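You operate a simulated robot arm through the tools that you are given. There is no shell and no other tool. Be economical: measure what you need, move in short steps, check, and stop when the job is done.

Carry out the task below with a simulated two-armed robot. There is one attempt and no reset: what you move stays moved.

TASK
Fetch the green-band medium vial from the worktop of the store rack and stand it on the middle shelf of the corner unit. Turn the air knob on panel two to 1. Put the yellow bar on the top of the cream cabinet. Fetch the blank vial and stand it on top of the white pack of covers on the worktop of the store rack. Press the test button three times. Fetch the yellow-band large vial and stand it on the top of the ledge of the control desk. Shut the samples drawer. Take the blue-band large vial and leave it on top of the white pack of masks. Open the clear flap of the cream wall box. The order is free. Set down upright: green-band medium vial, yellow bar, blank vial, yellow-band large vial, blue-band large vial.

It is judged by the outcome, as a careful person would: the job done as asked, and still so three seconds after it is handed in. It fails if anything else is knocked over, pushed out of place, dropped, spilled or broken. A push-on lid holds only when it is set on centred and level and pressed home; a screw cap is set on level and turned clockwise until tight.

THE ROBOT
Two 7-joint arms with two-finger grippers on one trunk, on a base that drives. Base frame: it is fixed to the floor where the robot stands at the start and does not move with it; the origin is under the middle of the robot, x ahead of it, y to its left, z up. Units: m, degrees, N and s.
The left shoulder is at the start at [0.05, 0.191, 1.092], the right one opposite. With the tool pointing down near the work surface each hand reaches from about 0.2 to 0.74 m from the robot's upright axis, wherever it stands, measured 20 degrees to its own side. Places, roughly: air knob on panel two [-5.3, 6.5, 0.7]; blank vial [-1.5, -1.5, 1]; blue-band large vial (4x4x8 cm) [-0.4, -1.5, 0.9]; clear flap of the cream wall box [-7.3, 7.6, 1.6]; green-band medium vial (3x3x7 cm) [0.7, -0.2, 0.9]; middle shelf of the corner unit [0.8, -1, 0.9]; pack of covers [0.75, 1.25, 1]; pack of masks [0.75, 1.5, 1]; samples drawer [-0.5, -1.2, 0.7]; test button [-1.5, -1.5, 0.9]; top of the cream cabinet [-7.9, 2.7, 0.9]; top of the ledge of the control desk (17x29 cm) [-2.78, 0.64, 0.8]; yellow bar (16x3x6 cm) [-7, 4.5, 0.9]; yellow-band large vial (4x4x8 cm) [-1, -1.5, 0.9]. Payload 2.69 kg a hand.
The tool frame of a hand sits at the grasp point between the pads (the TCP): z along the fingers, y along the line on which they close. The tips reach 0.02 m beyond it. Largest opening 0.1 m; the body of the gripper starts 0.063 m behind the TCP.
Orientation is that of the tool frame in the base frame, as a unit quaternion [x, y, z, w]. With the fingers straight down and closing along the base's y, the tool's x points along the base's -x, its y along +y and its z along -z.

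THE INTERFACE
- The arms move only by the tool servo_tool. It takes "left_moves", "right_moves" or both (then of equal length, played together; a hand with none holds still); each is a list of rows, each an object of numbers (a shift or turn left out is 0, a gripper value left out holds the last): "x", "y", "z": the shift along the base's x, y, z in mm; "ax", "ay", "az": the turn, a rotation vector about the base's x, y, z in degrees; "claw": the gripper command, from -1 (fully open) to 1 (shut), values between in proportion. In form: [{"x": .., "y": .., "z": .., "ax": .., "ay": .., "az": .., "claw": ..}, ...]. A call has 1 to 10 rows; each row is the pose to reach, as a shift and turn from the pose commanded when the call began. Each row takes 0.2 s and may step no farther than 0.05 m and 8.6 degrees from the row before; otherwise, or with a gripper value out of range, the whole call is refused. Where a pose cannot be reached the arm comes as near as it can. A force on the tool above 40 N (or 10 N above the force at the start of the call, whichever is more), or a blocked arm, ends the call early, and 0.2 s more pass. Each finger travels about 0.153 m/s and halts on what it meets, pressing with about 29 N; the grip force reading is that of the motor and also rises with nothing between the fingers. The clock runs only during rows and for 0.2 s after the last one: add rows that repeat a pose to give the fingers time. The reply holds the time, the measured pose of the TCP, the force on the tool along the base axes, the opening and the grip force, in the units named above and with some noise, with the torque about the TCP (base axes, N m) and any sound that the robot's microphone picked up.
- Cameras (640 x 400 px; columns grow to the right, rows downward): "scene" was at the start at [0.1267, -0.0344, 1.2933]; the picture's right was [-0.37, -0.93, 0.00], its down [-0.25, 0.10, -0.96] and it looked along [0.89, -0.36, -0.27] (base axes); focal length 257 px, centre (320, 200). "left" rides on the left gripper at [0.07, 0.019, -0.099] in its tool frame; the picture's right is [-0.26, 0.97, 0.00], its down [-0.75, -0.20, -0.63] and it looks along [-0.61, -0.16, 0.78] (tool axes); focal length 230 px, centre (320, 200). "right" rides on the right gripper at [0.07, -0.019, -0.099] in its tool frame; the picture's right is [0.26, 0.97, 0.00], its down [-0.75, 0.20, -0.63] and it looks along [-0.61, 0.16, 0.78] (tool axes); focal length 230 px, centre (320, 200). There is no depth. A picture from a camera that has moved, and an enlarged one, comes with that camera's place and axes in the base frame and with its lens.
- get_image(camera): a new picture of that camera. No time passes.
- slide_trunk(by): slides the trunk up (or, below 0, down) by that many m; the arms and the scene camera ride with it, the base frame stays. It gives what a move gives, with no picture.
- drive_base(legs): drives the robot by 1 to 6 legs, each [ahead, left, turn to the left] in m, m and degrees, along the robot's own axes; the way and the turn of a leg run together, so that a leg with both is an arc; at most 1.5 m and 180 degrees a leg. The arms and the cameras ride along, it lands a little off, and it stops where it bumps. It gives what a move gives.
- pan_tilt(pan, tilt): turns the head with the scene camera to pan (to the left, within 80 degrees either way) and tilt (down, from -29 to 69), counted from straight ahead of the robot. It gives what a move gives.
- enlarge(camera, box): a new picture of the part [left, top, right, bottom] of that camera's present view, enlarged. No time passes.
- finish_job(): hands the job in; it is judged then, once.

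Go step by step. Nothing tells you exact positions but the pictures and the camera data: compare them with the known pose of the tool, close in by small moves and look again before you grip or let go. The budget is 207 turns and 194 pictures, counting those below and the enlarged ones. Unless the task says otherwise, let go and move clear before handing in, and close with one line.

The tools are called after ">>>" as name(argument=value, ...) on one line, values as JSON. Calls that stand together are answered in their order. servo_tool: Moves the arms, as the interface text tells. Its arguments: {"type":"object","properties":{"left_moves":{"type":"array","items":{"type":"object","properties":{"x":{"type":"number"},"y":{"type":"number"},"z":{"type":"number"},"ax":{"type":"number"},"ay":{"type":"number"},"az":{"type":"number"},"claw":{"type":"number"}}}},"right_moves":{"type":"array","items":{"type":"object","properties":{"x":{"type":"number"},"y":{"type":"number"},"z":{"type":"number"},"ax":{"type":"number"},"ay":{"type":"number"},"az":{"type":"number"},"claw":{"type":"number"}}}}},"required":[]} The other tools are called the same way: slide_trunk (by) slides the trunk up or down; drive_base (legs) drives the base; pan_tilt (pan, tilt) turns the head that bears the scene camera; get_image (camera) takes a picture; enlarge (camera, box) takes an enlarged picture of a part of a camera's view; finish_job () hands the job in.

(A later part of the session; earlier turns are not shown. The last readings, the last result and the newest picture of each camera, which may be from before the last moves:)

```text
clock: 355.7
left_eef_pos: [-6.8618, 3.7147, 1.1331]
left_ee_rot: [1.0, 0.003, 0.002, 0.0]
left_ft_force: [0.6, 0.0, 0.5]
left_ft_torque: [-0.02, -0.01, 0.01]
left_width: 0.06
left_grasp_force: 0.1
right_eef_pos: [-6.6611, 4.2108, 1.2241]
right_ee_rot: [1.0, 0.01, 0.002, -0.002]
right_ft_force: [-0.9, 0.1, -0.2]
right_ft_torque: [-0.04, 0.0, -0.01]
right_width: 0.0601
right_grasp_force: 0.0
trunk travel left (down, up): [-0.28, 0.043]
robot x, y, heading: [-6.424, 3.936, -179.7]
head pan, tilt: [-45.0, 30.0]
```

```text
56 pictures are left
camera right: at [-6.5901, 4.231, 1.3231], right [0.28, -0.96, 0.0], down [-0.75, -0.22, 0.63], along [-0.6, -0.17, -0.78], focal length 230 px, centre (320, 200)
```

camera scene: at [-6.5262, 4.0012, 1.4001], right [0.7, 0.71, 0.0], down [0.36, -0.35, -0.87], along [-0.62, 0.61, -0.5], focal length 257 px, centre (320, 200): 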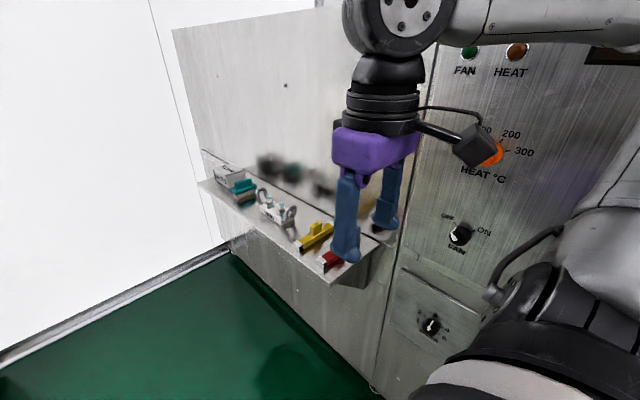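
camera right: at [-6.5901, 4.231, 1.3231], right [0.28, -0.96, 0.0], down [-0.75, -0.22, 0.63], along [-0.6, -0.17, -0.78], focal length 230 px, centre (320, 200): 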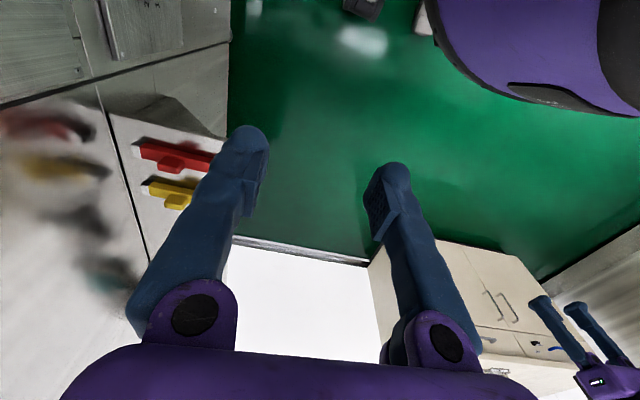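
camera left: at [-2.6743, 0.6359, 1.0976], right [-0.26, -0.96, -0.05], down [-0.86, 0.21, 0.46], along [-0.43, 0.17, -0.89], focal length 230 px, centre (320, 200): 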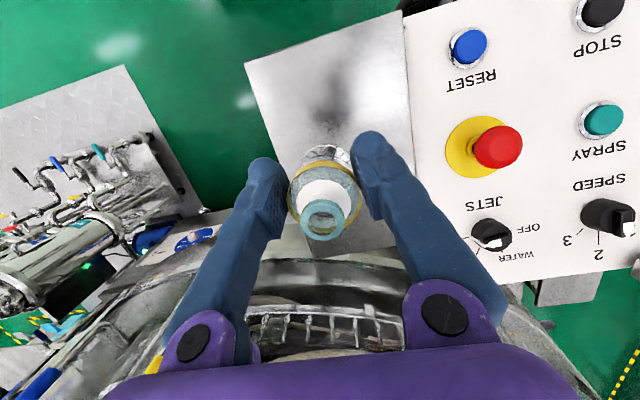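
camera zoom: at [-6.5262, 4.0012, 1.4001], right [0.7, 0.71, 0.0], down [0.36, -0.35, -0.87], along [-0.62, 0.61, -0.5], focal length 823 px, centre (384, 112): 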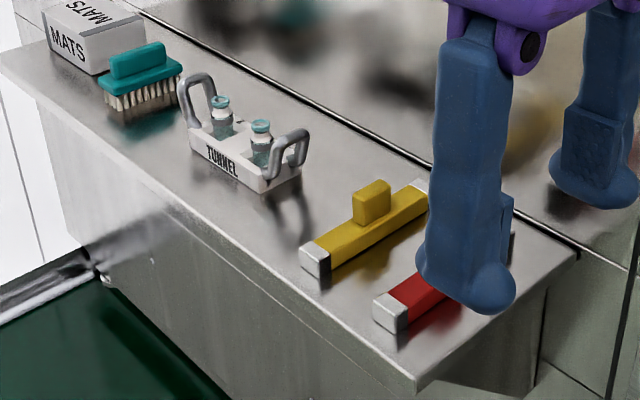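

The yellow bar with its handle lies along y at about (-7.0, 4.455). I'll stand facing the tray so the right hand closes across it.

>>> drive_base(legs=[[0.76, 0.03, 0], [0, 0, -90]])

>>> pan_tilt(pan=0, tilt=35)

>>> get_image(camera="right")

>>> get_image(camera="scene")

```text
clock: 363.6
left_eef_pos: [-7.4179, 4.3425, 1.1324]
left_ee_rot: [0.715, -0.7, 0.001, 0.002]
left_ft_force: [-0.3, 0.0, 0.1]
left_ft_torque: [-0.01, -0.01, -0.01]
left_width: 0.06
left_grasp_force: 0.1
right_eef_pos: [-6.9188, 4.1465, 1.2234]
right_ee_rot: [0.718, -0.696, 0.001, 0.0]
right_ft_force: [0.8, -0.1, -0.3]
right_ft_torque: [-0.01, 0.02, -0.01]
right_width: 0.0598
right_grasp_force: 0.0
trunk travel left (down, up): [-0.28, 0.043]
robot x, y, heading: [-7.1897, 3.9057, 91.1]
head pan, tilt: [-45.0, 30.0]
```

```text
clock: 364.8
left_eef_pos: [-7.4171, 4.3429, 1.1335]
left_ee_rot: [0.715, -0.699, 0.002, 0.002]
left_ft_force: [-0.1, -0.2, -1.3]
left_ft_torque: [-0.02, -0.02, 0.01]
left_width: 0.0601
left_grasp_force: 0.0
right_eef_pos: [-6.9174, 4.1466, 1.2254]
right_ee_rot: [0.718, -0.696, 0.002, 0.0]
right_ft_force: [0.4, 0.0, -0.3]
right_ft_torque: [0.01, -0.03, 0.02]
right_width: 0.0601
right_grasp_force: 0.0
trunk travel left (down, up): [-0.28, 0.043]
robot x, y, heading: [-7.192, 3.9062, 91.0]
head pan, tilt: [0.0, 35.0]
```

```text
55 pictures are left
camera right: at [-6.8964, 4.0781, 1.3231], right [-0.96, -0.29, 0.0], down [-0.23, 0.75, 0.63], along [-0.18, 0.6, -0.78], focal length 230 px, centre (320, 200)
```

right: 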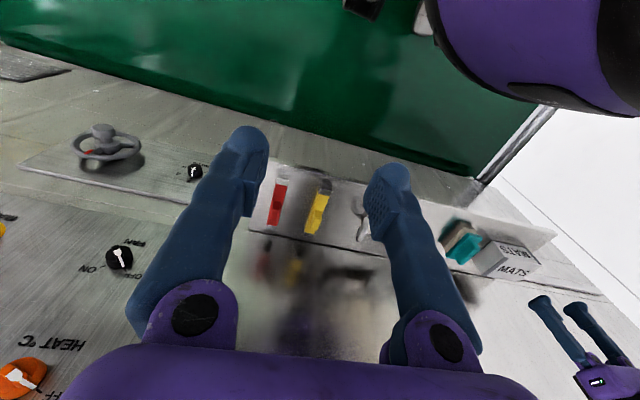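

```text
54 pictures are left
camera scene: at [-7.191, 4.0337, 1.3923], right [1.0, 0.02, 0.0], down [0.01, -0.57, -0.82], along [-0.01, 0.82, -0.57], focal length 257 px, centre (320, 200)
```

scene: 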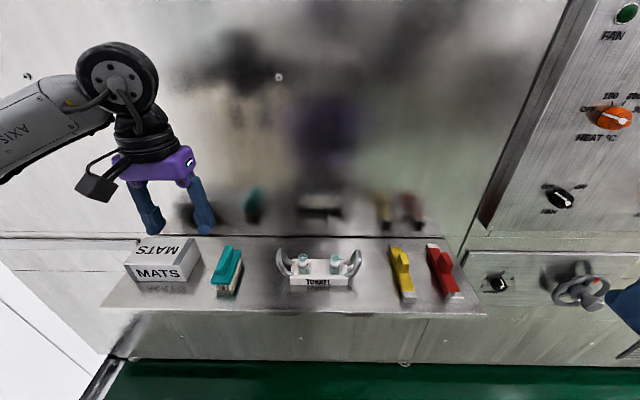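

>>> servo_tool(right_moves=[{"x": -12, "y": 43, "z": -15}, {"x": -24, "y": 86, "z": -30}, {"x": -36, "y": 130, "z": -50}, {"x": -48, "y": 173, "z": -70}, {"x": -60, "y": 216, "z": -90}, {"x": -72, "y": 260, "z": -115}, {"x": -83, "y": 303, "z": -140}, {"x": -83, "y": 303, "z": -180}, {"x": -83, "y": 303, "z": -215}])

>>> get_image(camera="right")

>>> enlarge(camera="scene", box=[310, 200, 470, 300])

```text
refused: row 6 steps farther than a row can; nothing moved
```

```text
53 pictures are left
camera right: at [-6.8964, 4.0781, 1.3231], right [-0.96, -0.29, 0.0], down [-0.23, 0.75, 0.63], along [-0.18, 0.6, -0.78], focal length 230 px, centre (320, 200)
```

right: 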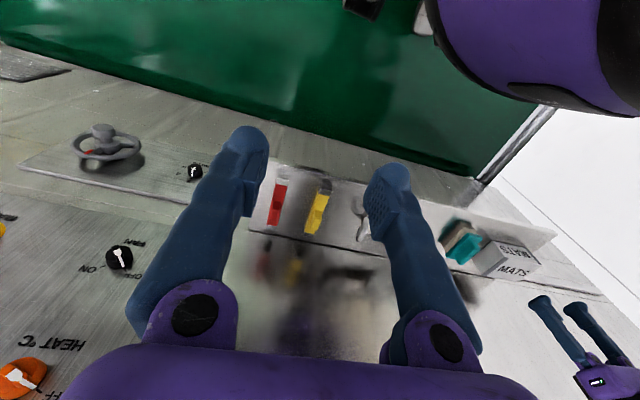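

```text
4.00 times, centred on (390, 250) of scene
camera zoom: at [-7.191, 4.0337, 1.3923], right [1.0, 0.02, 0.0], down [0.01, -0.57, -0.82], along [-0.01, 0.82, -0.57], focal length 1029 px, centre (40, 0)
```

zoom: 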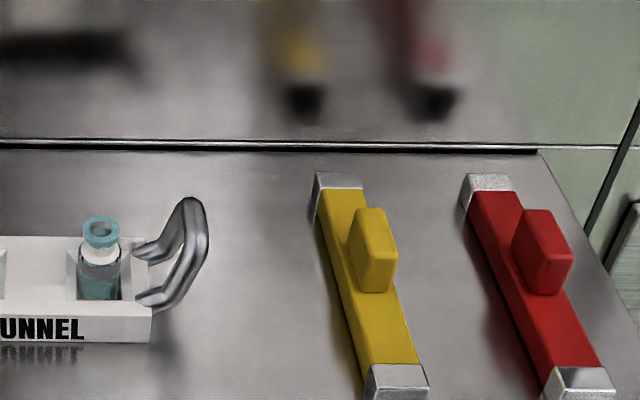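

>>> servo_tool(right_moves=[{"x": -12, "y": 40, "z": -15}, {"x": -24, "y": 80, "z": -30}, {"x": -36, "y": 120, "z": -45}, {"x": -48, "y": 160, "z": -60}, {"x": -60, "y": 200, "z": -75}, {"x": -72, "y": 240, "z": -95}, {"x": -80, "y": 275, "z": -115}, {"x": -83, "y": 303, "z": -140}, {"x": -83, "y": 303, "z": -180}, {"x": -83, "y": 303, "z": -210}])

>>> get_image(camera="right")

>>> enlarge(camera="scene", box=[310, 190, 470, 310])

```text
clock: 366.9
left_eef_pos: [-7.4176, 4.3435, 1.1328]
left_ee_rot: [0.715, -0.7, 0.002, 0.003]
left_ft_force: [0.0, 0.7, 0.2]
left_ft_torque: [-0.04, -0.02, 0.02]
left_width: 0.0599
left_grasp_force: 0.0
right_eef_pos: [-6.9879, 4.4372, 1.0192]
right_ee_rot: [0.718, -0.696, 0.0, 0.0]
right_ft_force: [1.0, 0.0, -0.8]
right_ft_torque: [0.02, 0.01, -0.01]
right_width: 0.06
right_grasp_force: 0.0
right hand out of reach, approached as far as the arm can: row 8, 9, 10
trunk travel left (down, up): [-0.28, 0.043]
robot x, y, heading: [-7.1889, 3.9023, 91.0]
head pan, tilt: [0.0, 35.0]
```

```text
51 pictures are left
camera right: at [-6.9661, 4.3687, 1.1185], right [-0.96, -0.29, 0.0], down [-0.22, 0.74, 0.63], along [-0.18, 0.6, -0.78], focal length 230 px, centre (320, 200)
```

right: 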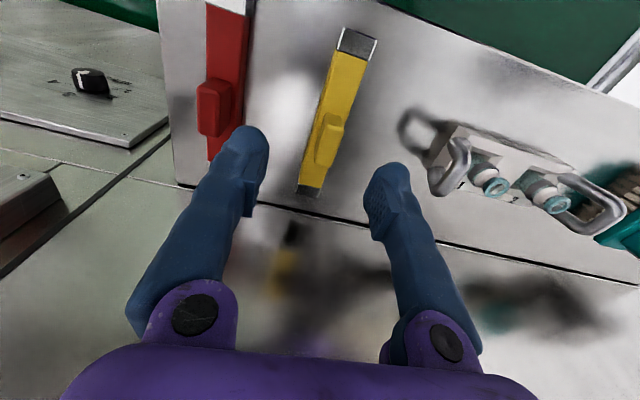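

```text
3.33 times, centred on (390, 250) of scene
camera zoom: at [-7.1909, 4.0341, 1.3923], right [1.0, 0.02, 0.0], down [0.01, -0.57, -0.82], along [-0.01, 0.82, -0.57], focal length 858 px, centre (87, 33)
```

zoom: 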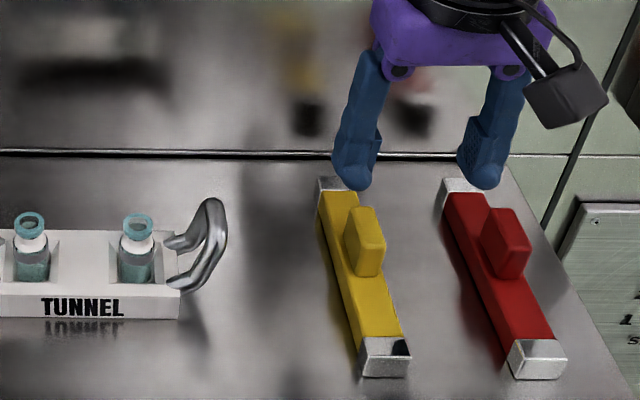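

>>> servo_tool(right_moves=[{"x": -13, "y": 15, "z": -35}, {"x": -13, "y": 21, "z": -65}])

>>> get_image(camera="right")

```text
clock: 367.6
left_eef_pos: [-7.418, 4.3414, 1.134]
left_ee_rot: [0.714, -0.7, 0.001, 0.002]
left_ft_force: [0.2, -0.1, -0.3]
left_ft_torque: [0.01, 0.02, -0.01]
left_width: 0.0601
left_grasp_force: 0.0
right_eef_pos: [-6.9721, 4.4299, 0.9796]
right_ee_rot: [0.718, -0.696, 0.0, 0.0]
right_ft_force: [-1.7, 0.4, 0.2]
right_ft_torque: [0.01, -0.03, 0.02]
right_width: 0.0601
right_grasp_force: 0.1
right hand out of reach, approached as far as the arm can: row 1, 2
trunk travel left (down, up): [-0.28, 0.043]
robot x, y, heading: [-7.191, 3.9029, 91.0]
head pan, tilt: [0.0, 35.0]
```

```text
49 pictures are left
camera right: at [-6.9506, 4.3606, 1.0785], right [-0.96, -0.29, 0.0], down [-0.22, 0.74, 0.63], along [-0.18, 0.6, -0.78], focal length 230 px, centre (320, 200)
```

right: 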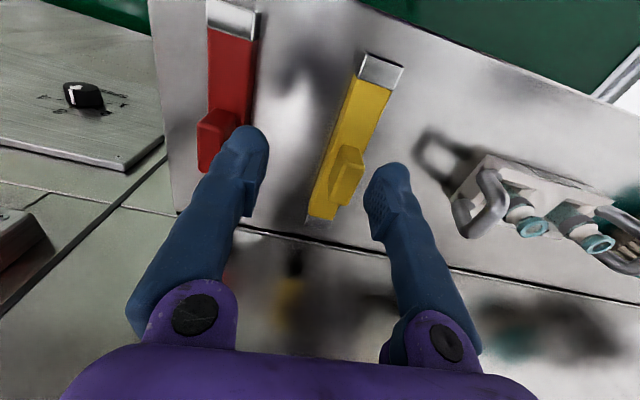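

>>> servo_tool(right_moves=[{"z": 40}, {"z": 80}], left_moves=[{"z": 20}, {"z": 40}])

>>> drive_base(legs=[[0.06, 0, 0]])

>>> slide_trunk(by=-0.08)

>>> servo_tool(right_moves=[{"x": -15, "y": -10}, {"x": -28, "y": -20}, {"x": -28, "y": -22, "z": -20}])

>>> get_image(camera="right")

```text
clock: 368.1
left_eef_pos: [-7.4159, 4.3425, 1.1738]
left_ee_rot: [0.714, -0.7, 0.001, 0.003]
left_ft_force: [-0.7, 0.2, 0.0]
left_ft_torque: [0.04, 0.03, -0.01]
left_width: 0.06
left_grasp_force: 0.1
right_eef_pos: [-6.972, 4.4291, 1.0596]
right_ee_rot: [0.718, -0.696, 0.002, 0.001]
right_ft_force: [0.1, -0.4, -0.2]
right_ft_torque: [-0.02, -0.01, 0.04]
right_width: 0.0598
right_grasp_force: 0.1
trunk travel left (down, up): [-0.28, 0.043]
robot x, y, heading: [-7.1903, 3.9059, 90.8]
head pan, tilt: [0.0, 35.0]
```

```text
clock: 369.1
left_eef_pos: [-7.4187, 4.4038, 1.173]
left_ee_rot: [0.715, -0.699, 0.002, 0.003]
left_ft_force: [0.9, 0.9, -0.1]
left_ft_torque: [-0.03, 0.0, -0.02]
left_width: 0.0599
left_grasp_force: 0.0
right_eef_pos: [-6.9727, 4.4901, 1.0579]
right_ee_rot: [0.718, -0.696, 0.002, 0.002]
right_ft_force: [-0.6, -0.8, -0.6]
right_ft_torque: [0.0, -0.01, -0.01]
right_width: 0.0602
right_grasp_force: 0.0
trunk travel left (down, up): [-0.28, 0.043]
robot x, y, heading: [-7.193, 3.9654, 91.4]
head pan, tilt: [0.0, 35.0]
```

```text
clock: 370.3
left_eef_pos: [-7.4183, 4.401, 1.094]
left_ee_rot: [0.715, -0.7, 0.002, 0.002]
left_ft_force: [-0.2, 0.0, 0.0]
left_ft_torque: [0.0, 0.02, 0.02]
left_width: 0.0599
left_grasp_force: 0.1
right_eef_pos: [-6.9725, 4.4898, 0.9797]
right_ee_rot: [0.718, -0.696, 0.001, -0.001]
right_ft_force: [1.1, 0.0, 0.2]
right_ft_torque: [0.02, 0.05, 0.05]
right_width: 0.06
right_grasp_force: 0.2
trunk travel left (down, up): [-0.2, 0.123]
robot x, y, heading: [-7.1936, 3.9629, 91.0]
head pan, tilt: [0.0, 35.0]
```

```text
clock: 371.1
left_eef_pos: [-7.4183, 4.4036, 1.094]
left_ee_rot: [0.715, -0.699, 0.001, 0.002]
left_ft_force: [-0.7, -0.2, -1.1]
left_ft_torque: [-0.03, -0.01, -0.01]
left_width: 0.0599
left_grasp_force: 0.1
right_eef_pos: [-7.0012, 4.4682, 0.9592]
right_ee_rot: [0.718, -0.696, 0.001, 0.0]
right_ft_force: [-0.4, -0.3, -0.4]
right_ft_torque: [-0.01, 0.0, -0.01]
right_width: 0.06
right_grasp_force: 0.0
trunk travel left (down, up): [-0.2, 0.123]
robot x, y, heading: [-7.1903, 3.9656, 91.1]
head pan, tilt: [0.0, 35.0]
```

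```text
48 pictures are left
camera right: at [-6.9799, 4.3991, 1.0591], right [-0.96, -0.29, 0.0], down [-0.22, 0.75, 0.63], along [-0.18, 0.6, -0.78], focal length 230 px, centre (320, 200)
```

right: 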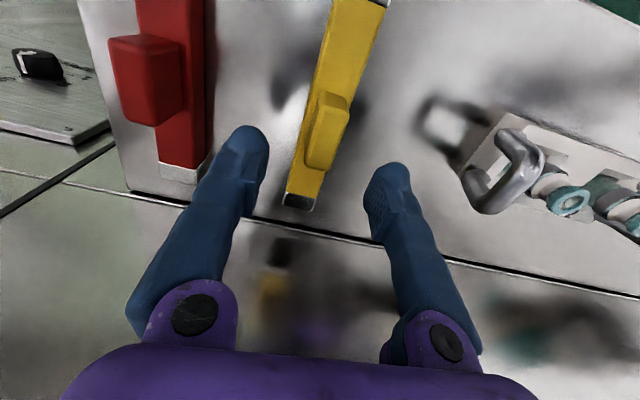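

>>> servo_tool(right_moves=[{"y": -13, "z": -15}, {"y": -13, "z": -35}, {"y": -13, "z": -52}, {"y": -13, "z": -58}])

>>> get_image(camera="right")

```text
clock: 372.1
left_eef_pos: [-7.4176, 4.404, 1.0942]
left_ee_rot: [0.714, -0.7, 0.0, 0.003]
left_ft_force: [-0.2, -0.5, -0.1]
left_ft_torque: [0.01, -0.01, 0.02]
left_width: 0.06
left_grasp_force: 0.0
right_eef_pos: [-7.0014, 4.4543, 0.901]
right_ee_rot: [0.718, -0.696, 0.0, 0.0]
right_ft_force: [0.7, 0.2, 0.2]
right_ft_torque: [0.0, 0.02, 0.0]
right_width: 0.0599
right_grasp_force: 0.2
trunk travel left (down, up): [-0.2, 0.123]
robot x, y, heading: [-7.1902, 3.9647, 91.2]
head pan, tilt: [0.0, 35.0]
```

```text
47 pictures are left
camera right: at [-6.9796, 4.3857, 1.001], right [-0.96, -0.29, 0.0], down [-0.22, 0.75, 0.63], along [-0.18, 0.6, -0.78], focal length 230 px, centre (320, 200)
```

right: 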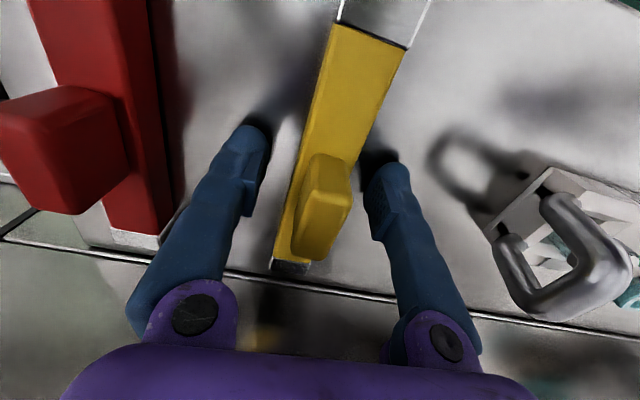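

>>> servo_tool(right_moves=[{"y": 6}, {"y": 6, "claw": 0.3}, {"y": 6, "claw": 0.7}, {"y": 6, "claw": 1}, {"y": 6, "claw": 1}])

>>> servo_tool(right_moves=[{"z": 15}, {"z": 40}, {"z": 80}, {"z": 120}, {"z": 150}])

>>> get_image(camera="right")

>>> get_image(camera="scene")

```text
clock: 373.3
left_eef_pos: [-7.4176, 4.4031, 1.0935]
left_ee_rot: [0.715, -0.699, 0.002, 0.002]
left_ft_force: [-0.3, 0.8, 0.1]
left_ft_torque: [0.01, 0.03, 0.01]
left_width: 0.0597
left_grasp_force: 0.1
right_eef_pos: [-6.9998, 4.4595, 0.9024]
right_ee_rot: [0.718, -0.696, 0.001, 0.001]
right_ft_force: [-0.9, 0.3, 0.0]
right_ft_torque: [-0.02, 0.01, -0.01]
right_width: 0.0266
right_grasp_force: 28.9
trunk travel left (down, up): [-0.2, 0.123]
robot x, y, heading: [-7.1887, 3.9613, 91.2]
head pan, tilt: [0.0, 35.0]
```

```text
clock: 374.5
left_eef_pos: [-7.4181, 4.4032, 1.0945]
left_ee_rot: [0.714, -0.7, 0.002, 0.002]
left_ft_force: [-0.1, -0.2, -0.3]
left_ft_torque: [0.01, 0.0, -0.02]
left_width: 0.0599
left_grasp_force: 0.1
right_eef_pos: [-7.0018, 4.4599, 1.051]
right_ee_rot: [0.718, -0.696, 0.001, 0.002]
right_ft_force: [0.4, 0.3, -1.2]
right_ft_torque: [-0.01, 0.01, 0.04]
right_width: 0.0268
right_grasp_force: 28.8
trunk travel left (down, up): [-0.2, 0.123]
robot x, y, heading: [-7.1917, 3.9621, 91.1]
head pan, tilt: [0.0, 35.0]
```

```text
46 pictures are left
camera right: at [-6.9801, 4.3914, 1.1514], right [-0.96, -0.29, 0.0], down [-0.23, 0.75, 0.63], along [-0.18, 0.6, -0.78], focal length 230 px, centre (320, 200)
```

right: 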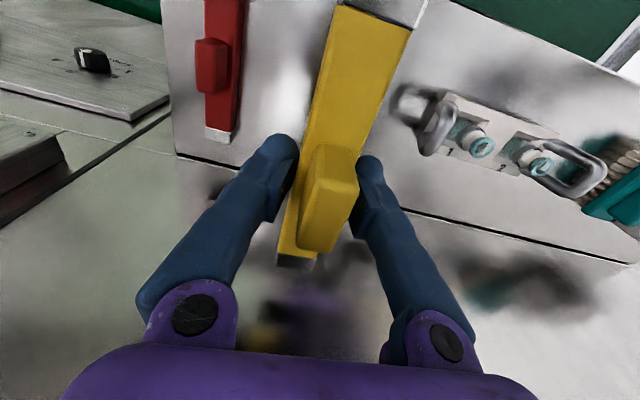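

```text
45 pictures are left
camera scene: at [-7.1923, 4.0936, 1.3123], right [1.0, 0.02, 0.0], down [0.01, -0.57, -0.82], along [-0.01, 0.82, -0.57], focal length 257 px, centre (320, 200)
```

scene: 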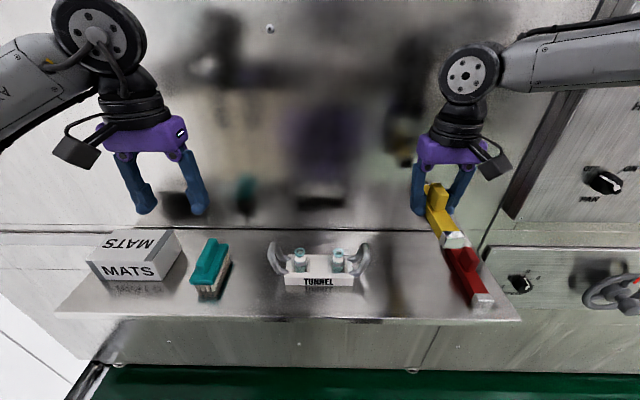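

Bar held level by its handle. Retract, back off, turn toward the cream cabinet.

>>> servo_tool(right_moves=[{"y": -40, "z": 20}, {"y": -80, "z": 40}, {"y": -120, "z": 60}, {"y": -160, "z": 80}])

>>> drive_base(legs=[[-0.35, 0, 0], [0, 0, 89], [0, 0.9, 0]])

>>> get_image(camera="scene")

```text
clock: 375.5
left_eef_pos: [-7.4189, 4.4019, 1.0935]
left_ee_rot: [0.715, -0.699, 0.002, 0.003]
left_ft_force: [0.4, 0.1, 0.9]
left_ft_torque: [0.0, -0.01, -0.03]
left_width: 0.0602
left_grasp_force: 0.1
right_eef_pos: [-7.0001, 4.2994, 1.1312]
right_ee_rot: [0.718, -0.696, 0.001, 0.0]
right_ft_force: [-0.4, 0.0, -1.1]
right_ft_torque: [0.07, 0.0, 0.02]
right_width: 0.0268
right_grasp_force: 29.1
trunk travel left (down, up): [-0.2, 0.123]
robot x, y, heading: [-7.1908, 3.9654, 90.9]
head pan, tilt: [0.0, 35.0]
```

```text
clock: 389.5
left_eef_pos: [-7.6128, 2.4767, 1.0951]
left_ee_rot: [1.0, 0.009, 0.003, 0.001]
left_ft_force: [-0.8, -0.6, -0.2]
left_ft_torque: [0.01, -0.01, 0.02]
left_width: 0.06
left_grasp_force: 0.1
right_eef_pos: [-7.5088, 2.8931, 1.1304]
right_ee_rot: [1.0, 0.014, 0.002, 0.0]
right_ft_force: [0.3, 0.9, -1.3]
right_ft_torque: [0.01, 0.05, -0.02]
right_width: 0.0267
right_grasp_force: 29.3
trunk travel left (down, up): [-0.2, 0.123]
robot x, y, heading: [-7.1771, 2.7059, -179.2]
head pan, tilt: [0.0, 35.0]
```

```text
44 pictures are left
camera scene: at [-7.3023, 2.7027, 1.3123], right [-0.01, 1.0, 0.0], down [0.57, 0.01, -0.82], along [-0.82, -0.01, -0.57], focal length 257 px, centre (320, 200)
```

scene: 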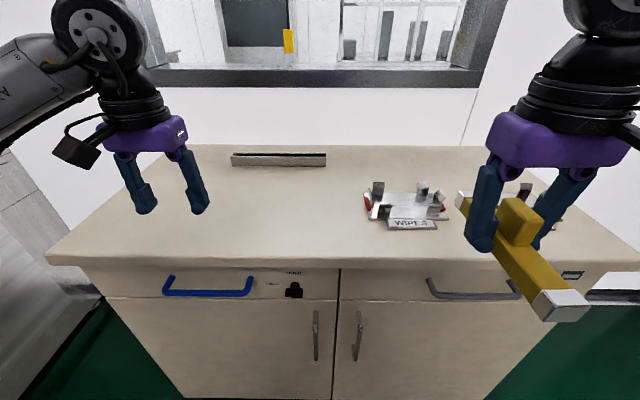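

Cabinet top has free room in the middle. Drive a little closer and bring the bar over (-7.80, 2.70).

>>> drive_base(legs=[[0.07, 0, -1]])

>>> servo_tool(right_moves=[{"x": -25, "y": -25}, {"x": -50, "y": -50}, {"x": -75, "y": -75}, {"x": -100, "y": -100, "z": -15}, {"x": -130, "y": -125, "z": -30}, {"x": -160, "y": -150, "z": -45}, {"x": -190, "y": -175, "z": -60}, {"x": -215, "y": -190, "z": -80}])

>>> get_image(camera="scene")

```text
clock: 390.5
left_eef_pos: [-7.6868, 2.4844, 1.0938]
left_ee_rot: [1.0, 0.0, 0.004, 0.001]
left_ft_force: [-0.7, -0.1, -0.5]
left_ft_torque: [0.01, -0.06, -0.01]
left_width: 0.06
left_grasp_force: 0.0
right_eef_pos: [-7.5746, 2.8992, 1.1303]
right_ee_rot: [1.0, 0.005, 0.002, -0.001]
right_ft_force: [0.5, 0.1, -1.0]
right_ft_torque: [-0.02, -0.06, 0.02]
right_width: 0.027
right_grasp_force: 29.6
trunk travel left (down, up): [-0.2, 0.123]
robot x, y, heading: [-7.2433, 2.7021, 180.0]
head pan, tilt: [0.0, 35.0]
```

```text
clock: 392.3
left_eef_pos: [-7.6867, 2.4862, 1.0934]
left_ee_rot: [1.0, -0.001, 0.003, 0.001]
left_ft_force: [-0.6, 0.9, -0.3]
left_ft_torque: [-0.03, -0.03, 0.0]
left_width: 0.0598
left_grasp_force: 0.0
right_eef_pos: [-7.7125, 2.8503, 1.0532]
right_ee_rot: [1.0, 0.005, 0.002, 0.0]
right_ft_force: [-0.3, 1.0, -1.9]
right_ft_torque: [-0.03, -0.06, 0.01]
right_width: 0.0266
right_grasp_force: 29.1
right hand out of reach, approached as far as the arm can: row 3, 4, 5, 6, 7, 8
trunk travel left (down, up): [-0.2, 0.123]
robot x, y, heading: [-7.2429, 2.7043, 179.5]
head pan, tilt: [0.0, 35.0]
```

```text
43 pictures are left
camera scene: at [-7.3726, 2.7053, 1.312], right [0.0, 1.0, 0.0], down [0.58, 0.0, -0.82], along [-0.82, 0.0, -0.58], focal length 257 px, centre (320, 200)
```

scene: 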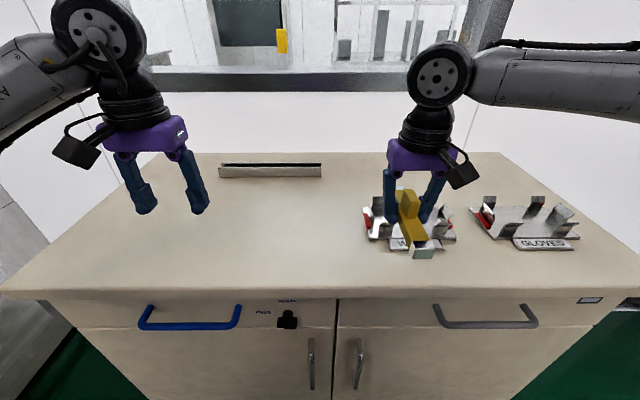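

>>> drive_base(legs=[[0, 0.2, 0]])

>>> servo_tool(right_moves=[{"x": -25, "y": 10}, {"x": -50, "y": 15}, {"x": -80, "y": 15}, {"x": -80, "y": 15, "z": -25}, {"x": -80, "y": 15, "z": -50}])

>>> get_image(camera="scene")

```text
clock: 394.7
left_eef_pos: [-7.6865, 2.2834, 1.0936]
left_ee_rot: [1.0, -0.001, 0.003, 0.001]
left_ft_force: [-0.3, -0.1, -0.4]
left_ft_torque: [0.01, -0.01, 0.05]
left_width: 0.0599
left_grasp_force: 0.1
right_eef_pos: [-7.7115, 2.6474, 1.0536]
right_ee_rot: [1.0, 0.006, 0.001, 0.001]
right_ft_force: [0.9, -0.2, -0.7]
right_ft_torque: [0.05, 0.03, 0.0]
right_width: 0.0265
right_grasp_force: 28.2
trunk travel left (down, up): [-0.2, 0.123]
robot x, y, heading: [-7.2439, 2.5024, 179.9]
head pan, tilt: [0.0, 35.0]
```

```text
clock: 395.9
left_eef_pos: [-7.6869, 2.2831, 1.0933]
left_ee_rot: [1.0, -0.002, 0.003, 0.001]
left_ft_force: [0.4, -0.3, 0.3]
left_ft_torque: [0.03, -0.02, -0.03]
left_width: 0.0602
left_grasp_force: 0.0
right_eef_pos: [-7.768, 2.6894, 1.0078]
right_ee_rot: [1.0, 0.005, 0.0, 0.0]
right_ft_force: [0.0, 0.3, -0.5]
right_ft_torque: [0.0, 0.04, 0.01]
right_width: 0.0269
right_grasp_force: 29.2
right hand out of reach, approached as far as the arm can: row 1, 2, 3, 4, 5
trunk travel left (down, up): [-0.2, 0.123]
robot x, y, heading: [-7.2406, 2.5052, 179.8]
head pan, tilt: [0.0, 35.0]
```

```text
42 pictures are left
camera scene: at [-7.3719, 2.5037, 1.3123], right [0.0, 1.0, 0.0], down [0.57, 0.0, -0.82], along [-0.82, 0.0, -0.57], focal length 257 px, centre (320, 200)
```

scene: 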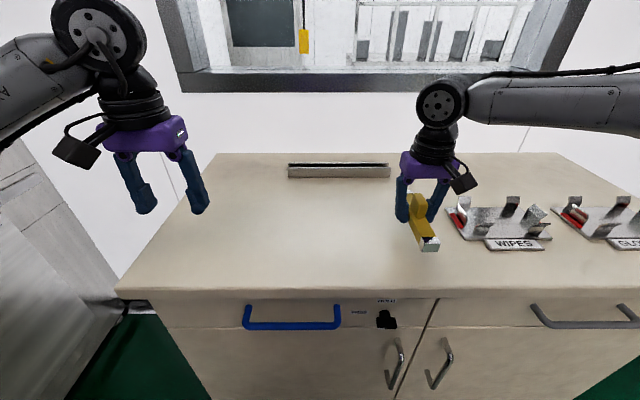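

Bar would sit right at the front edge; drive 5 cm forward before lowering.

>>> drive_base(legs=[[0.055, 0, 0]])

>>> servo_tool(right_moves=[{"z": -20}, {"z": -40}, {"z": -55}])

>>> enlarge(camera="scene", box=[320, 160, 520, 310])

```text
clock: 396.9
left_eef_pos: [-7.7414, 2.2823, 1.0937]
left_ee_rot: [1.0, 0.0, 0.004, 0.002]
left_ft_force: [-1.0, 0.2, 0.3]
left_ft_torque: [0.02, 0.02, -0.01]
left_width: 0.0601
left_grasp_force: 0.1
right_eef_pos: [-7.824, 2.6895, 1.0076]
right_ee_rot: [1.0, 0.006, 0.001, 0.001]
right_ft_force: [0.5, -0.1, -2.2]
right_ft_torque: [0.0, -0.01, 0.02]
right_width: 0.0265
right_grasp_force: 29.1
trunk travel left (down, up): [-0.2, 0.123]
robot x, y, heading: [-7.2989, 2.5012, 179.7]
head pan, tilt: [0.0, 35.0]
```

```text
clock: 397.7
left_eef_pos: [-7.7409, 2.2833, 1.0938]
left_ee_rot: [1.0, 0.0, 0.003, 0.001]
left_ft_force: [0.1, 0.5, 0.0]
left_ft_torque: [-0.02, 0.0, -0.02]
left_width: 0.0599
left_grasp_force: 0.0
right_eef_pos: [-7.8168, 2.6992, 0.9556]
right_ee_rot: [1.0, 0.005, 0.0, 0.002]
right_ft_force: [-0.5, 0.6, -0.5]
right_ft_torque: [-0.04, -0.01, 0.05]
right_width: 0.0269
right_grasp_force: 28.8
right hand out of reach, approached as far as the arm can: row 2, 3
trunk travel left (down, up): [-0.2, 0.123]
robot x, y, heading: [-7.297, 2.4977, 179.7]
head pan, tilt: [0.0, 35.0]
```

```text
2.67 times, centred on (420, 235) of scene
camera zoom: at [-7.4266, 2.5038, 1.3123], right [0.0, 1.0, 0.0], down [0.57, 0.0, -0.82], along [-0.82, 0.0, -0.57], focal length 686 px, centre (53, 107)
```

zoom: 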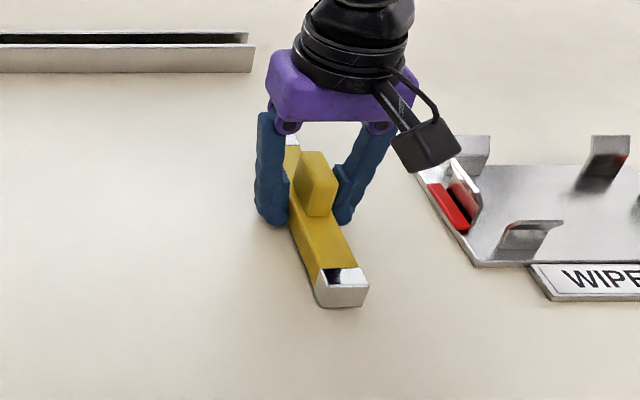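

>>> servo_tool(right_moves=[{"z": 30}, {"z": 60}, {"z": 75}])

>>> slide_trunk(by=-0.08)

>>> servo_tool(right_moves=[{"z": -5}, {"z": -10}, {"z": -15}])

>>> enlarge(camera="scene", box=[320, 130, 520, 280])

```text
clock: 398.5
left_eef_pos: [-7.7408, 2.2825, 1.0944]
left_ee_rot: [1.0, 0.0, 0.002, 0.001]
left_ft_force: [0.1, -0.8, 0.4]
left_ft_torque: [-0.03, -0.01, 0.01]
left_width: 0.0601
left_grasp_force: 0.0
right_eef_pos: [-7.8156, 2.6966, 1.0306]
right_ee_rot: [1.0, 0.006, 0.001, 0.0]
right_ft_force: [-0.9, -0.1, -0.7]
right_ft_torque: [-0.02, 0.03, -0.02]
right_width: 0.027
right_grasp_force: 28.6
trunk travel left (down, up): [-0.2, 0.123]
robot x, y, heading: [-7.2992, 2.5002, 179.9]
head pan, tilt: [0.0, 35.0]
```

```text
clock: 399.6
left_eef_pos: [-7.741, 2.284, 1.0156]
left_ee_rot: [1.0, 0.0, 0.003, 0.001]
left_ft_force: [-0.3, -0.1, -0.1]
left_ft_torque: [-0.03, 0.01, -0.01]
left_width: 0.0599
left_grasp_force: 0.0
right_eef_pos: [-7.8166, 2.6976, 0.9517]
right_ee_rot: [1.0, 0.005, -0.001, 0.001]
right_ft_force: [-1.4, 0.9, 5.8]
right_ft_torque: [0.05, 0.11, 0.0]
right_width: 0.0269
right_grasp_force: 29.2
trunk travel left (down, up): [-0.12, 0.203]
robot x, y, heading: [-7.2963, 2.5041, 179.8]
head pan, tilt: [0.0, 35.0]
```

```text
clock: 400.2
left_eef_pos: [-7.7402, 2.2845, 1.0149]
left_ee_rot: [1.0, 0.0, 0.002, 0.001]
left_ft_force: [0.4, -1.4, 0.5]
left_ft_torque: [0.02, 0.02, 0.0]
left_width: 0.06
left_grasp_force: 0.1
right_eef_pos: [-7.8158, 2.6979, 0.9501]
right_ee_rot: [1.0, 0.005, -0.006, 0.002]
right_ft_force: [3.2, 0.1, 13.8]
right_ft_torque: [0.22, -0.65, -0.02]
right_width: 0.0268
right_grasp_force: 28.9
trunk travel left (down, up): [-0.12, 0.203]
robot x, y, heading: [-7.2973, 2.5046, 180.0]
head pan, tilt: [0.0, 35.0]
stopped in row 2 (right hand): the force on the tool passed its limit at 46 N (the readings are from after the stop); the commanded pose is now the measured one
```

```text
2.67 times, centred on (420, 205) of scene
camera zoom: at [-7.4248, 2.5036, 1.2323], right [0.0, 1.0, 0.0], down [0.57, 0.0, -0.82], along [-0.82, 0.0, -0.57], focal length 686 px, centre (53, 187)
```

zoom: 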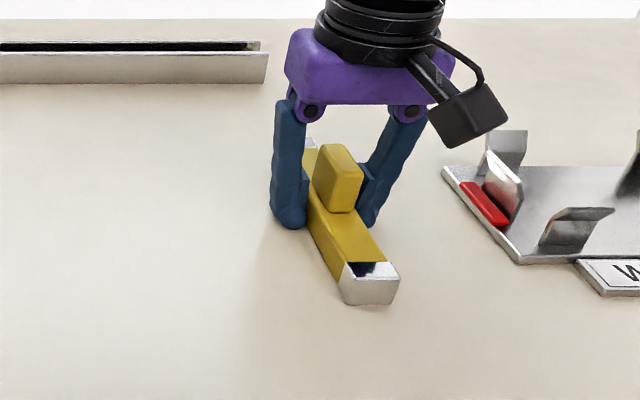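

Contact made. Release and lift.

>>> servo_tool(right_moves=[{"z": 1}, {"z": 1, "claw": 0.3}, {"z": 1, "claw": 0}, {"z": 1, "claw": -0.2}, {"z": 1, "claw": -0.2}])

>>> servo_tool(right_moves=[{"z": 20}, {"z": 50}, {"z": 90}, {"z": 130}, {"x": 40, "z": 150}])

>>> enlarge(camera="scene", box=[280, 120, 520, 280])

```text
clock: 401.4
left_eef_pos: [-7.7395, 2.2818, 1.0151]
left_ee_rot: [1.0, 0.0, 0.002, -0.001]
left_ft_force: [0.0, 0.6, -0.1]
left_ft_torque: [-0.01, -0.02, 0.01]
left_width: 0.0602
left_grasp_force: 0.1
right_eef_pos: [-7.8188, 2.6958, 0.9503]
right_ee_rot: [1.0, 0.005, -0.008, 0.001]
right_ft_force: [0.4, -16.7, 17.3]
right_ft_torque: [0.19, -0.06, -0.03]
right_width: 0.0478
right_grasp_force: 0.2
trunk travel left (down, up): [-0.12, 0.203]
robot x, y, heading: [-7.2997, 2.5017, 179.9]
head pan, tilt: [0.0, 35.0]
```

```text
clock: 402.6
left_eef_pos: [-7.7386, 2.2835, 1.0159]
left_ee_rot: [1.0, 0.0, 0.001, 0.0]
left_ft_force: [0.2, 0.1, -0.6]
left_ft_torque: [0.02, 0.06, -0.02]
left_width: 0.06
left_grasp_force: 0.1
right_eef_pos: [-7.776, 2.6971, 1.0989]
right_ee_rot: [1.0, 0.006, -0.006, 0.001]
right_ft_force: [0.5, 0.7, 0.1]
right_ft_torque: [0.01, 0.0, -0.04]
right_width: 0.0601
right_grasp_force: 0.0
right hand out of reach, approached as far as the arm can: row 4
trunk travel left (down, up): [-0.12, 0.203]
robot x, y, heading: [-7.2955, 2.5049, 180.0]
head pan, tilt: [0.0, 35.0]
```

```text
2.50 times, centred on (400, 200) of scene
camera zoom: at [-7.4245, 2.5033, 1.2326], right [0.0, 1.0, 0.0], down [0.57, 0.0, -0.82], along [-0.82, 0.0, -0.57], focal length 643 px, centre (120, 200)
```

zoom: 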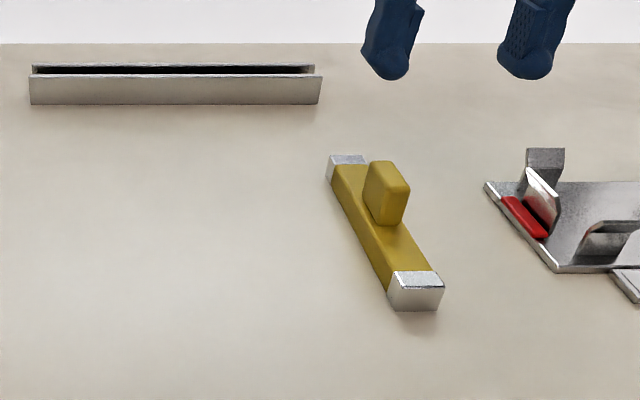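

Bar placed upright. Now travel back out of the aisle and around to the far side of machine two.

>>> drive_base(legs=[[-0.35, 0, 0], [0, -1.43, 0], [-1.4, 0, 0], [-1.3, 0, 0], [-1.2, 0, 0]])

```text
clock: 430.1
left_eef_pos: [-4.6844, 3.723, 1.0156]
left_ee_rot: [1.0, 0.001, 0.003, 0.001]
left_ft_force: [-0.2, 0.2, 0.8]
left_ft_torque: [-0.04, 0.0, 0.0]
left_width: 0.06
left_grasp_force: 0.0
right_eef_pos: [-4.7233, 4.1367, 1.0975]
right_ee_rot: [1.0, 0.006, -0.005, 0.003]
right_ft_force: [0.5, 0.3, 0.1]
right_ft_torque: [0.0, -0.01, 0.05]
right_width: 0.0601
right_grasp_force: 0.0
trunk travel left (down, up): [-0.12, 0.203]
robot x, y, heading: [-4.2412, 3.9391, -180.1]
head pan, tilt: [0.0, 35.0]
stopped in leg 4: the robot was blocked; the commanded pose is now the measured one
```

>>> drive_base(legs=[[0.05, 0, 0], [0, -0.06, 0.1], [-1.2, 0, 0], [-0.3, 0, 0]])

>>> pan_tilt(pan=75, tilt=35)

>>> get_image(camera="scene")

```text
clock: 439.2
left_eef_pos: [-3.2319, 3.7851, 1.0149]
left_ee_rot: [1.0, 0.002, 0.002, 0.001]
left_ft_force: [-0.4, 0.3, -0.6]
left_ft_torque: [0.02, 0.05, 0.0]
left_width: 0.0599
left_grasp_force: 0.1
right_eef_pos: [-3.2706, 4.1977, 1.0966]
right_ee_rot: [1.0, 0.007, -0.006, 0.002]
right_ft_force: [-0.2, -0.2, 0.4]
right_ft_torque: [0.01, 0.01, 0.03]
right_width: 0.06
right_grasp_force: 0.0
trunk travel left (down, up): [-0.12, 0.203]
robot x, y, heading: [-2.7924, 4.0041, -179.7]
head pan, tilt: [0.0, 35.0]
```

```text
clock: 440.6
left_eef_pos: [-3.2318, 3.7841, 1.0141]
left_ee_rot: [1.0, 0.002, 0.003, 0.001]
left_ft_force: [0.1, 0.1, -0.5]
left_ft_torque: [0.0, 0.01, 0.0]
left_width: 0.06
left_grasp_force: 0.0
right_eef_pos: [-3.2703, 4.1986, 1.097]
right_ee_rot: [1.0, 0.007, -0.005, 0.003]
right_ft_force: [0.1, -0.2, 0.6]
right_ft_torque: [0.04, -0.02, 0.02]
right_width: 0.06
right_grasp_force: 0.2
trunk travel left (down, up): [-0.12, 0.203]
robot x, y, heading: [-2.7855, 4.0057, -179.8]
head pan, tilt: [75.0, 35.0]
```

```text
38 pictures are left
camera scene: at [-2.8527, 3.9203, 1.2323], right [-0.97, 0.26, 0.0], down [0.15, 0.55, -0.82], along [-0.21, -0.79, -0.57], focal length 257 px, centre (320, 200)
```

scene: 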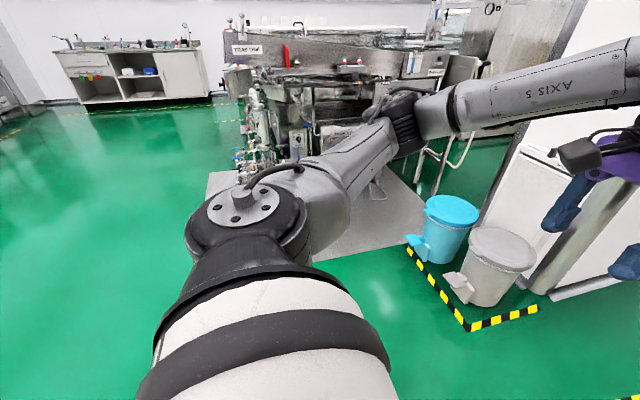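

>>> drive_base(legs=[[0, 0.5, 0], [-1.35, 0, 0], [0, 0, -90], [1.5, 0, 0], [1.2, 0, 0]])

>>> pan_tilt(pan=50, tilt=20)

>>> get_image(camera="scene")

```text
clock: 468.4
left_eef_pos: [-1.69, 6.6528, 1.0143]
left_ee_rot: [0.71, -0.704, 0.001, 0.002]
left_ft_force: [1.1, 0.1, -0.4]
left_ft_torque: [0.0, 0.04, 0.0]
left_width: 0.0601
left_grasp_force: 0.1
right_eef_pos: [-1.2755, 6.6938, 1.0972]
right_ee_rot: [0.714, -0.701, -0.005, -0.001]
right_ft_force: [0.0, 1.2, 0.3]
right_ft_torque: [-0.02, 0.03, 0.0]
right_width: 0.0601
right_grasp_force: 0.0
trunk travel left (down, up): [-0.12, 0.203]
robot x, y, heading: [-1.4686, 6.2111, 90.4]
head pan, tilt: [75.0, 35.0]
```

```text
clock: 469.3
left_eef_pos: [-1.6909, 6.6535, 1.0155]
left_ee_rot: [0.71, -0.704, 0.001, 0.002]
left_ft_force: [-0.3, 0.4, -0.7]
left_ft_torque: [-0.01, -0.03, 0.02]
left_width: 0.0602
left_grasp_force: 0.1
right_eef_pos: [-1.2768, 6.6927, 1.0957]
right_ee_rot: [0.713, -0.701, -0.006, -0.002]
right_ft_force: [-0.8, 0.7, 0.3]
right_ft_torque: [-0.01, 0.0, 0.02]
right_width: 0.06
right_grasp_force: 0.0
trunk travel left (down, up): [-0.12, 0.203]
robot x, y, heading: [-1.4679, 6.2101, 90.3]
head pan, tilt: [50.0, 20.0]
```

```text
37 pictures are left
camera scene: at [-1.5401, 6.3121, 1.2561], right [0.64, 0.77, 0.0], down [0.26, -0.22, -0.94], along [-0.72, 0.6, -0.34], focal length 257 px, centre (320, 200)
```

scene: 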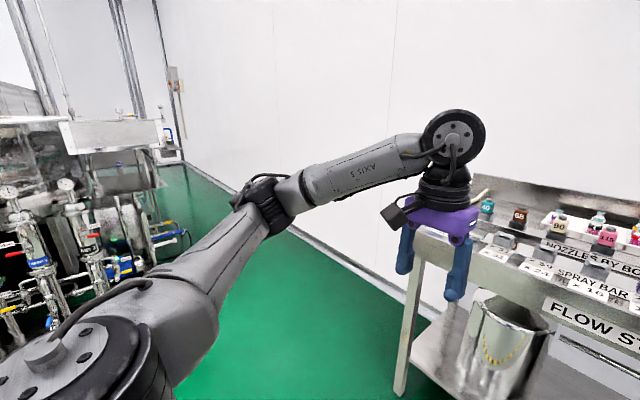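

A corridor runs behind machine two (y≈6.5–7.65). Turn to face -x and go in.

>>> drive_base(legs=[[0, 0, 89.5], [0.95, -0.1, 0]])

>>> pan_tilt(pan=-15, tilt=25)

>>> get_image(camera="scene")

```text
clock: 478.1
left_eef_pos: [-2.861, 6.0806, 1.0142]
left_ee_rot: [1.0, 0.004, 0.002, 0.001]
left_ft_force: [0.4, 0.8, 0.3]
left_ft_torque: [-0.02, -0.02, -0.02]
left_width: 0.0598
left_grasp_force: 0.0
right_eef_pos: [-2.9029, 6.496, 1.0968]
right_ee_rot: [1.0, 0.009, -0.005, 0.003]
right_ft_force: [-0.2, 0.2, 0.0]
right_ft_torque: [-0.02, -0.03, 0.02]
right_width: 0.0596
right_grasp_force: 0.1
trunk travel left (down, up): [-0.12, 0.203]
robot x, y, heading: [-2.422, 6.3055, -179.6]
head pan, tilt: [50.0, 20.0]
```

```text
clock: 479.5
left_eef_pos: [-2.8609, 6.0829, 1.0147]
left_ee_rot: [1.0, 0.004, 0.004, 0.001]
left_ft_force: [0.5, -0.7, 0.1]
left_ft_torque: [-0.01, 0.0, 0.0]
left_width: 0.0602
left_grasp_force: 0.1
right_eef_pos: [-2.9027, 6.4956, 1.0972]
right_ee_rot: [1.0, 0.01, -0.005, 0.002]
right_ft_force: [0.0, -0.6, 0.6]
right_ft_torque: [0.0, -0.02, -0.03]
right_width: 0.0598
right_grasp_force: 0.0
trunk travel left (down, up): [-0.12, 0.203]
robot x, y, heading: [-2.4198, 6.3035, -179.4]
head pan, tilt: [-15.0, 25.0]
```

```text
36 pictures are left
camera scene: at [-2.5498, 6.3282, 1.2481], right [0.25, 0.97, 0.0], down [0.41, -0.11, -0.91], along [-0.88, 0.23, -0.42], focal length 257 px, centre (320, 200)
```

scene: 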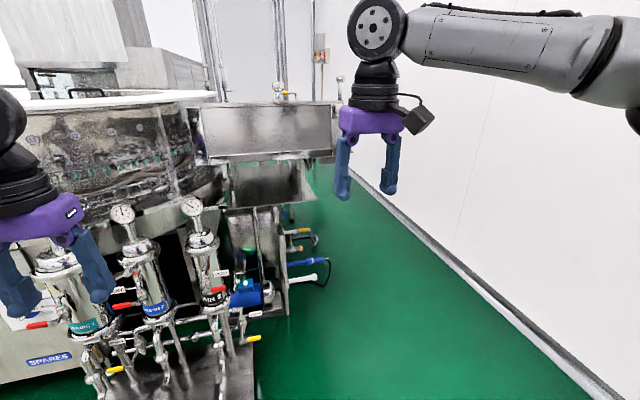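

Raise the trunk so the elbows clear the hopper trough, then shift right into the corridor.

>>> slide_trunk(by=0.2)

>>> drive_base(legs=[[0.08, 0, -0.5], [0, -0.76, 0], [0.6, 0, 0]])

>>> pan_tilt(pan=20, tilt=30)

>>> get_image(camera="scene")

```text
clock: 481.6
left_eef_pos: [-2.8611, 6.0817, 1.2145]
left_ee_rot: [1.0, 0.005, 0.003, 0.001]
left_ft_force: [-0.1, 0.1, 0.4]
left_ft_torque: [0.03, 0.0, -0.01]
left_width: 0.0597
left_grasp_force: 0.2
right_eef_pos: [-2.9013, 6.4962, 1.2963]
right_ee_rot: [1.0, 0.009, -0.006, 0.003]
right_ft_force: [-0.6, -0.3, 0.8]
right_ft_torque: [0.0, 0.03, -0.03]
right_width: 0.0599
right_grasp_force: 0.1
trunk travel left (down, up): [-0.32, 0.003]
robot x, y, heading: [-2.4189, 6.2987, -179.6]
head pan, tilt: [-15.0, 25.0]
```

```text
clock: 492.4
left_eef_pos: [-3.5442, 6.8635, 1.2152]
left_ee_rot: [1.0, -0.007, 0.003, 0.001]
left_ft_force: [-0.1, -0.8, -0.3]
left_ft_torque: [-0.03, -0.03, -0.02]
left_width: 0.0599
left_grasp_force: 0.1
right_eef_pos: [-3.5746, 7.2784, 1.2968]
right_ee_rot: [1.0, -0.002, -0.006, 0.003]
right_ft_force: [0.4, 0.6, 0.2]
right_ft_torque: [0.0, -0.01, 0.02]
right_width: 0.0604
right_grasp_force: 0.1
trunk travel left (down, up): [-0.32, 0.003]
robot x, y, heading: [-3.0994, 7.0743, 179.1]
head pan, tilt: [-15.0, 25.0]
```

```text
clock: 493.4
left_eef_pos: [-3.5442, 6.8641, 1.2148]
left_ee_rot: [1.0, -0.008, 0.002, 0.001]
left_ft_force: [0.4, 0.4, 0.4]
left_ft_torque: [0.02, -0.01, -0.04]
left_width: 0.0601
left_grasp_force: 0.0
right_eef_pos: [-3.5759, 7.2774, 1.2963]
right_ee_rot: [1.0, -0.002, -0.006, 0.003]
right_ft_force: [0.5, -0.4, 0.1]
right_ft_torque: [0.0, -0.02, -0.02]
right_width: 0.06
right_grasp_force: 0.2
trunk travel left (down, up): [-0.32, 0.003]
robot x, y, heading: [-3.0976, 7.0754, 178.8]
head pan, tilt: [20.0, 30.0]
```

```text
35 pictures are left
camera scene: at [-3.2241, 7.0475, 1.4401], right [-0.32, 0.95, 0.0], down [0.47, 0.16, -0.87], along [-0.82, -0.28, -0.5], focal length 257 px, centre (320, 200)
```

scene: 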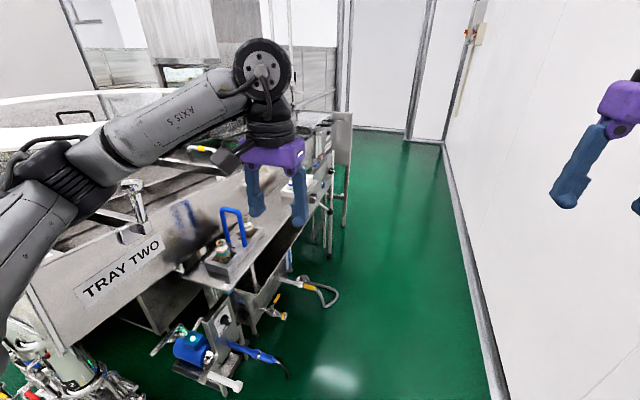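

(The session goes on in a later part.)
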